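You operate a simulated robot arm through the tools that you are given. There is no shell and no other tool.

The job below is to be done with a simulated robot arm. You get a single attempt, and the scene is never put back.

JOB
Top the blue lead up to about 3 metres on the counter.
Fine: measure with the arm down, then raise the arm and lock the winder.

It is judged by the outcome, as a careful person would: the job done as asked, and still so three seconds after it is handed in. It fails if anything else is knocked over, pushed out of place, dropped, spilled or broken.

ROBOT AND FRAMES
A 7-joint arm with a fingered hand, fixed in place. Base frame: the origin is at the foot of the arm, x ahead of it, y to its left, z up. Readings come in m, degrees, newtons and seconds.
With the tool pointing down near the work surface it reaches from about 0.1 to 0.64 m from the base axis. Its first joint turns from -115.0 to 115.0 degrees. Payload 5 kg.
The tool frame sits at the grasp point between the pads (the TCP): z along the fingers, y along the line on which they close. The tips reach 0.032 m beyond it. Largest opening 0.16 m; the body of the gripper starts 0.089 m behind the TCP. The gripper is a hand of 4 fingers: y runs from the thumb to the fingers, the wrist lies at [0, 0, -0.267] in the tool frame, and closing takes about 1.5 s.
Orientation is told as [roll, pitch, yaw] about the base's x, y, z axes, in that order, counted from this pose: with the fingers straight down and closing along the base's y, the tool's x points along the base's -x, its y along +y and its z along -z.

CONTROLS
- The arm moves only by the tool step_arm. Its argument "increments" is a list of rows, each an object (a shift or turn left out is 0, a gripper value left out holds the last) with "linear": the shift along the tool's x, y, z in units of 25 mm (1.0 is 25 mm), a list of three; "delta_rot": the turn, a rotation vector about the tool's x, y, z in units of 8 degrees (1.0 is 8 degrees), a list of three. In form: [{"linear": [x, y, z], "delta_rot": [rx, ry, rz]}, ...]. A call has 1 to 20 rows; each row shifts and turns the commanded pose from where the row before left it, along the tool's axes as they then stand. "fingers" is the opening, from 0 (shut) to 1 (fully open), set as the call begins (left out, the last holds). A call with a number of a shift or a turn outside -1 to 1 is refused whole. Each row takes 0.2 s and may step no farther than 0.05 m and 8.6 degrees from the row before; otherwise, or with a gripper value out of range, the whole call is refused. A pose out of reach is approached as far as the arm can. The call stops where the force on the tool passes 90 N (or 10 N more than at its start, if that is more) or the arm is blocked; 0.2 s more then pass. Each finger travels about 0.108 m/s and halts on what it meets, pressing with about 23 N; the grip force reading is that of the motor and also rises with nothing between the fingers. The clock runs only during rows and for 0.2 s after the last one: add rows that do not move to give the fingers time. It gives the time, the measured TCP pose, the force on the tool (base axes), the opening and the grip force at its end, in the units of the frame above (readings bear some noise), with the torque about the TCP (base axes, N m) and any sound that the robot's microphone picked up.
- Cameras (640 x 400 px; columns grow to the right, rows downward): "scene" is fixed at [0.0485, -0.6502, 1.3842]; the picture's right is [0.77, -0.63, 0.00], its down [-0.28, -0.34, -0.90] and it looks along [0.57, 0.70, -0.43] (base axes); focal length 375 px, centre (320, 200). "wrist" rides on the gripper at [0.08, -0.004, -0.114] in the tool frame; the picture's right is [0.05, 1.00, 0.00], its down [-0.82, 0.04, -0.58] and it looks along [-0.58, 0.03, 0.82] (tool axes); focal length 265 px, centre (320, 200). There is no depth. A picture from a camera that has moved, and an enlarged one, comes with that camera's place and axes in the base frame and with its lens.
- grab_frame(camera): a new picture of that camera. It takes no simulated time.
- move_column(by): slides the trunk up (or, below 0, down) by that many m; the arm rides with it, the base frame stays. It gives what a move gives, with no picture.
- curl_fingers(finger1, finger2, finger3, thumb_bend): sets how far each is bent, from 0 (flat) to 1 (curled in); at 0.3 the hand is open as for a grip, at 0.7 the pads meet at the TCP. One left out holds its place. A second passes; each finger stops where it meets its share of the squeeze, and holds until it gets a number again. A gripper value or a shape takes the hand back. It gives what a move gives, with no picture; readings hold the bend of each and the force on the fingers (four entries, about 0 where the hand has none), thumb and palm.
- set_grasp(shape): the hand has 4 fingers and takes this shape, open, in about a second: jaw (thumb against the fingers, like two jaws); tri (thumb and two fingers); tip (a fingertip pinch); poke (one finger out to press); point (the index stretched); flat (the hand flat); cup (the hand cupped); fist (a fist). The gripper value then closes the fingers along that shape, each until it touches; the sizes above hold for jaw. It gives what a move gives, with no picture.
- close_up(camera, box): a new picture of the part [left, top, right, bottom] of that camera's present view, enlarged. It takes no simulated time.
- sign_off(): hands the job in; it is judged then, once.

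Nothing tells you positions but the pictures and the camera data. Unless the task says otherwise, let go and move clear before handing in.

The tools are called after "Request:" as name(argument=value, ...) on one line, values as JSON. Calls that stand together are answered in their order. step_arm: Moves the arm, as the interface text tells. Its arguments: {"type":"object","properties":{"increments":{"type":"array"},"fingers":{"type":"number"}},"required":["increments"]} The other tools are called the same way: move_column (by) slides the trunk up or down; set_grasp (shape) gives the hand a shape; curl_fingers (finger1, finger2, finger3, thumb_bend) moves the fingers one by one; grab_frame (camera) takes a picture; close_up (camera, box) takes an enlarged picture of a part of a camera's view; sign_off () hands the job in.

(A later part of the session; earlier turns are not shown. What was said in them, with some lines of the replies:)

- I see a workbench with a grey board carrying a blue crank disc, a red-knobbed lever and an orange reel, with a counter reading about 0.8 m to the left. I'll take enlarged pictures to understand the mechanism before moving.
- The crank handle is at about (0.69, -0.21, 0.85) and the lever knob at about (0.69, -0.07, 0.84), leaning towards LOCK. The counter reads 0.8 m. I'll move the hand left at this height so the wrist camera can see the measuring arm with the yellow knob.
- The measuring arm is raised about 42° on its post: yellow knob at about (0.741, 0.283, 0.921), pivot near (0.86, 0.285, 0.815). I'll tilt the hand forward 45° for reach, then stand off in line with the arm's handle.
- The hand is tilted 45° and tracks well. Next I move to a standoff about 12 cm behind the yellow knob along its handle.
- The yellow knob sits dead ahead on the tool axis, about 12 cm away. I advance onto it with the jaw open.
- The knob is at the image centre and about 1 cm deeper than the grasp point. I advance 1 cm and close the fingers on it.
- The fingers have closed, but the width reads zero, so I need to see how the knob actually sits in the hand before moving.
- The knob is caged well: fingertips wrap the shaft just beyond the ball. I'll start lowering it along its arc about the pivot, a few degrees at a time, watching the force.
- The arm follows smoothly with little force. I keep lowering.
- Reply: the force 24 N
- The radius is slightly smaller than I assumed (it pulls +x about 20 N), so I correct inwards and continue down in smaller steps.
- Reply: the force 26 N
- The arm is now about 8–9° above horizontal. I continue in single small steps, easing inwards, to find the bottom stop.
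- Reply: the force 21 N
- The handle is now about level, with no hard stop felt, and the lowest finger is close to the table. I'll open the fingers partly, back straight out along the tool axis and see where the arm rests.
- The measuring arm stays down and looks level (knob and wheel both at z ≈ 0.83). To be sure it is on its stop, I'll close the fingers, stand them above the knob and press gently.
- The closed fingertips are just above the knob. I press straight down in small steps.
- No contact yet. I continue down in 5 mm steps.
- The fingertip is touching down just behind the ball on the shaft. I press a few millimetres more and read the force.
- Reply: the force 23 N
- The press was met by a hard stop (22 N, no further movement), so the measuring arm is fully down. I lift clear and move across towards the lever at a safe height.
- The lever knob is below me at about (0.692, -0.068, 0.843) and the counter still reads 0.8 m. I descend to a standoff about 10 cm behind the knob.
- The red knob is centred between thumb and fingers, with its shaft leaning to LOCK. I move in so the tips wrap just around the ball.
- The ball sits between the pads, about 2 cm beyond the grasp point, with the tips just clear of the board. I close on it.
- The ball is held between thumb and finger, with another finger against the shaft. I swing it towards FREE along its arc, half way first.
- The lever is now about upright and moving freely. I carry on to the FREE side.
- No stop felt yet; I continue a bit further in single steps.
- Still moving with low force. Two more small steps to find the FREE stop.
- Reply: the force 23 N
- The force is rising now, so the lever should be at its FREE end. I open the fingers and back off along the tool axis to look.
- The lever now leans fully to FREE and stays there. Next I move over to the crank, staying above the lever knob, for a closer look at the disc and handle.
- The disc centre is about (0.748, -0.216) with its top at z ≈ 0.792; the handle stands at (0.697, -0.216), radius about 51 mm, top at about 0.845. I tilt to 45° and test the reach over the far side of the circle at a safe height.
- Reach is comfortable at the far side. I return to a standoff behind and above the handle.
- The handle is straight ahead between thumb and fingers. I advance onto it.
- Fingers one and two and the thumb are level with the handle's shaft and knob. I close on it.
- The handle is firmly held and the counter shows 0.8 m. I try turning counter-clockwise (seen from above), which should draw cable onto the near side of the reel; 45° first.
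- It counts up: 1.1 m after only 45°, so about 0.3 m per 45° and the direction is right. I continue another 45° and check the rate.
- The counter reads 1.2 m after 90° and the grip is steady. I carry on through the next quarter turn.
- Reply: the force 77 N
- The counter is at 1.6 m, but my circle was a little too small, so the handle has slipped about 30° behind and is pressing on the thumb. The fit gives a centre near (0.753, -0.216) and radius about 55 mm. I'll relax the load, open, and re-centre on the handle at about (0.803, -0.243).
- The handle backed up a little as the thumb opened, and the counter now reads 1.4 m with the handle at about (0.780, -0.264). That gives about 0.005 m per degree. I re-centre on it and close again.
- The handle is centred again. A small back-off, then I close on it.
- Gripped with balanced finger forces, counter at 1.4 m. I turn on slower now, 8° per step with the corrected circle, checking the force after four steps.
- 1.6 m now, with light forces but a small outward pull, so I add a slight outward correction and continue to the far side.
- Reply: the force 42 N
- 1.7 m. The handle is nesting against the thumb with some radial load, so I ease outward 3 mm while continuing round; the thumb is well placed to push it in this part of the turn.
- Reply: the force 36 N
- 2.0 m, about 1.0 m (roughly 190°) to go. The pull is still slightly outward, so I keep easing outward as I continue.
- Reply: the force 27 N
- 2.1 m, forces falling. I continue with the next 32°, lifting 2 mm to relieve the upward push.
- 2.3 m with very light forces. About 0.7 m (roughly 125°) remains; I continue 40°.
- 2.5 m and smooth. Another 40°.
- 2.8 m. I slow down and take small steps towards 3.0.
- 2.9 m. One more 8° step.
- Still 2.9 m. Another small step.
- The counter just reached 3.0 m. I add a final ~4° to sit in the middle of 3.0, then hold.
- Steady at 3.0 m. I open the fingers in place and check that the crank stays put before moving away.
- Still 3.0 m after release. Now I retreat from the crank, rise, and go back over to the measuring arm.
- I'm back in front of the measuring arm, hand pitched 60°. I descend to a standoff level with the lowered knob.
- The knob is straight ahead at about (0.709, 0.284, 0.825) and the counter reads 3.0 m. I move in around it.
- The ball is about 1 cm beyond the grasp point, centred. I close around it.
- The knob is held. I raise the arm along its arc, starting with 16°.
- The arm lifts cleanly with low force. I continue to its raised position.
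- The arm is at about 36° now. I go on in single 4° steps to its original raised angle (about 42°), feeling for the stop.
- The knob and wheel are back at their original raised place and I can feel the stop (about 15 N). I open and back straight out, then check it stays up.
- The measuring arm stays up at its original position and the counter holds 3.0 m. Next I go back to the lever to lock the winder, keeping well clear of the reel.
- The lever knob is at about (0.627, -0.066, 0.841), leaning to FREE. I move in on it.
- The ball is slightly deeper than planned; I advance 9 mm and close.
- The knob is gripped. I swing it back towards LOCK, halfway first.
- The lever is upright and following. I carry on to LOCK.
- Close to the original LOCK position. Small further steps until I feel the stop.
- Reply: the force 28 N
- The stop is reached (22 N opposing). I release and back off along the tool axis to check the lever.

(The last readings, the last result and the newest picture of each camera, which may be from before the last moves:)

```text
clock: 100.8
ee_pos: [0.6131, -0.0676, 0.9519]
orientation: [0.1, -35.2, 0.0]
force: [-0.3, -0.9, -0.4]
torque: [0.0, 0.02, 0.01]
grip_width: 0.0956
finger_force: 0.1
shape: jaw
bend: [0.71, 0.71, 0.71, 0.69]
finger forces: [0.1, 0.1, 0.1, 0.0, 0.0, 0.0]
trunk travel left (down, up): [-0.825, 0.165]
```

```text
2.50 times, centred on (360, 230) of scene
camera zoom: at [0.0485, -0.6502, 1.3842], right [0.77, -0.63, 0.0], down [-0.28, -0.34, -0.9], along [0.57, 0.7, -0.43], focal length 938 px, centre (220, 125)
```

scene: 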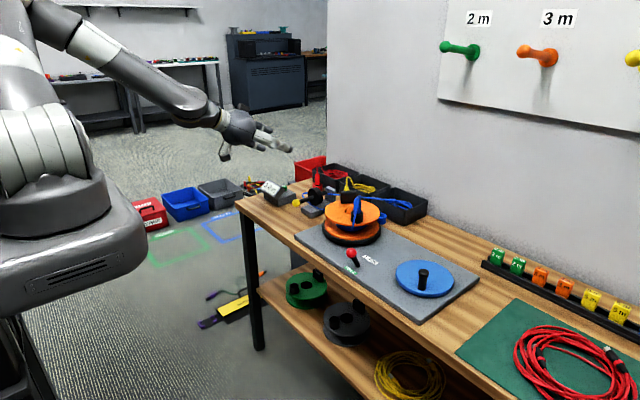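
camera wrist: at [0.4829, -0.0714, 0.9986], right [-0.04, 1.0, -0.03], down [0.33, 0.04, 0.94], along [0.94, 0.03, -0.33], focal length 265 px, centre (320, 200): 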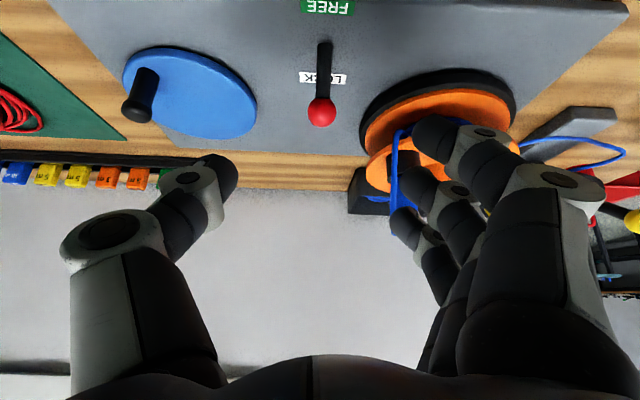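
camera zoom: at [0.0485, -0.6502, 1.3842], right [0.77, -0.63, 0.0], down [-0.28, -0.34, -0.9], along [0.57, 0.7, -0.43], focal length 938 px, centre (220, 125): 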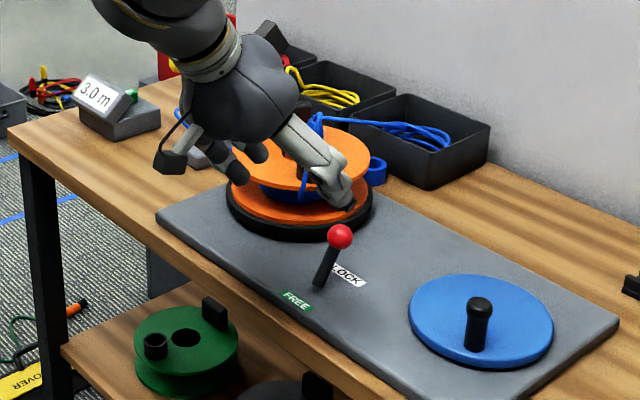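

The lever is exactly back at its LOCK position. I lift clear of everything and do a final check.

Request:
step_arm(increments=[{"linear": [-0.17, 0, -0.86]}, {"linear": [-0.17, 0, -0.86]}, {"linear": [-0.17, 0, -0.86]}, {"linear": [-0.17, 0, -0.86]}, {"linear": [-0.17, 0, -0.86]}, {"linear": [-0.17, 0, -0.86]}, {"linear": [-0.17, 0, -0.86]}, {"linear": [-0.17, 0, -0.86]}, {"linear": [-0.17, 0, -0.86]}, {"linear": [0, 0, 0]}, {"linear": [0, 0, 0]}])

Request:
grab_frame(camera="scene")

Request:
close_up(camera="scene", box=[240, 150, 480, 310])

Request:
close_up(camera="scene", box=[260, 170, 300, 205])

```text
clock: 103.2
ee_pos: [0.5348, -0.0651, 1.1332]
orientation: [0.0, -35.3, 0.1]
force: [0.1, 0.2, 0.2]
torque: [-0.04, -0.02, 0.0]
grip_width: 0.0959
finger_force: 0.0
shape: jaw
bend: [0.71, 0.71, 0.71, 0.69]
finger forces: [0.0, 0.0, 0.0, 0.0, 0.0, 0.0]
trunk travel left (down, up): [-0.825, 0.165]
```

```text
taken
```

scene: 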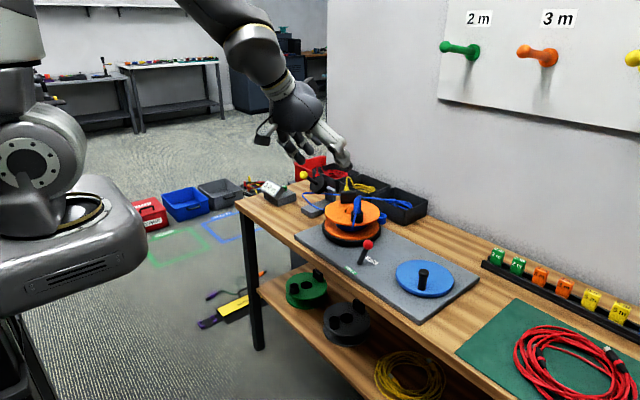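

```text
2.50 times, centred on (360, 230) of scene
camera zoom: at [0.0485, -0.6502, 1.3842], right [0.77, -0.63, 0.0], down [-0.28, -0.34, -0.9], along [0.57, 0.7, -0.43], focal length 938 px, centre (220, 125)
```

zoom: 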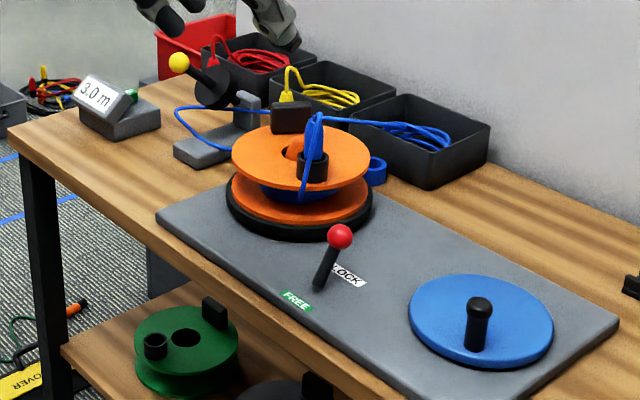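

```text
11.43 times, centred on (280, 188) of scene
camera zoom: at [0.0485, -0.6502, 1.3842], right [0.77, -0.63, 0.0], down [-0.28, -0.34, -0.9], along [0.57, 0.7, -0.43], focal length 4286 px, centre (777, 343)
```

zoom: 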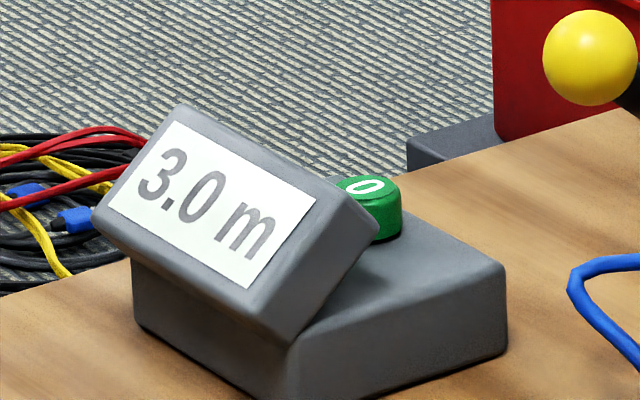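

The counter reads 3.0 m, the measuring arm is up, the lever is at LOCK, and nothing else has moved. The hand is clear with fingers open, so I hand the job in.

Request:
sign_off()

```text
The job is handed in.
```

The blue lead is topped up to 3.0 m on the counter. The measuring arm is back up, the winder lever is at LOCK, and I've handed the job in.

- **Measuring:** The counter started at 0.8 m and I did not zero it. I lowered the arm onto its stop and moved the lever to FREE before winding with the crank.
- **One slip:** Partway through, the handle slipped in the grip and the crank ran back from 1.6 m to 1.4 m. The arm was still down and the counter subtracted that length, so the 3.0 m reading still holds.
- **Final state:** The counter still read 3.0 m after I let go of the crank, raised the arm and locked the lever. In the last pictures nothing else had been moved or knocked over, and the hand was clear with its fingers open.
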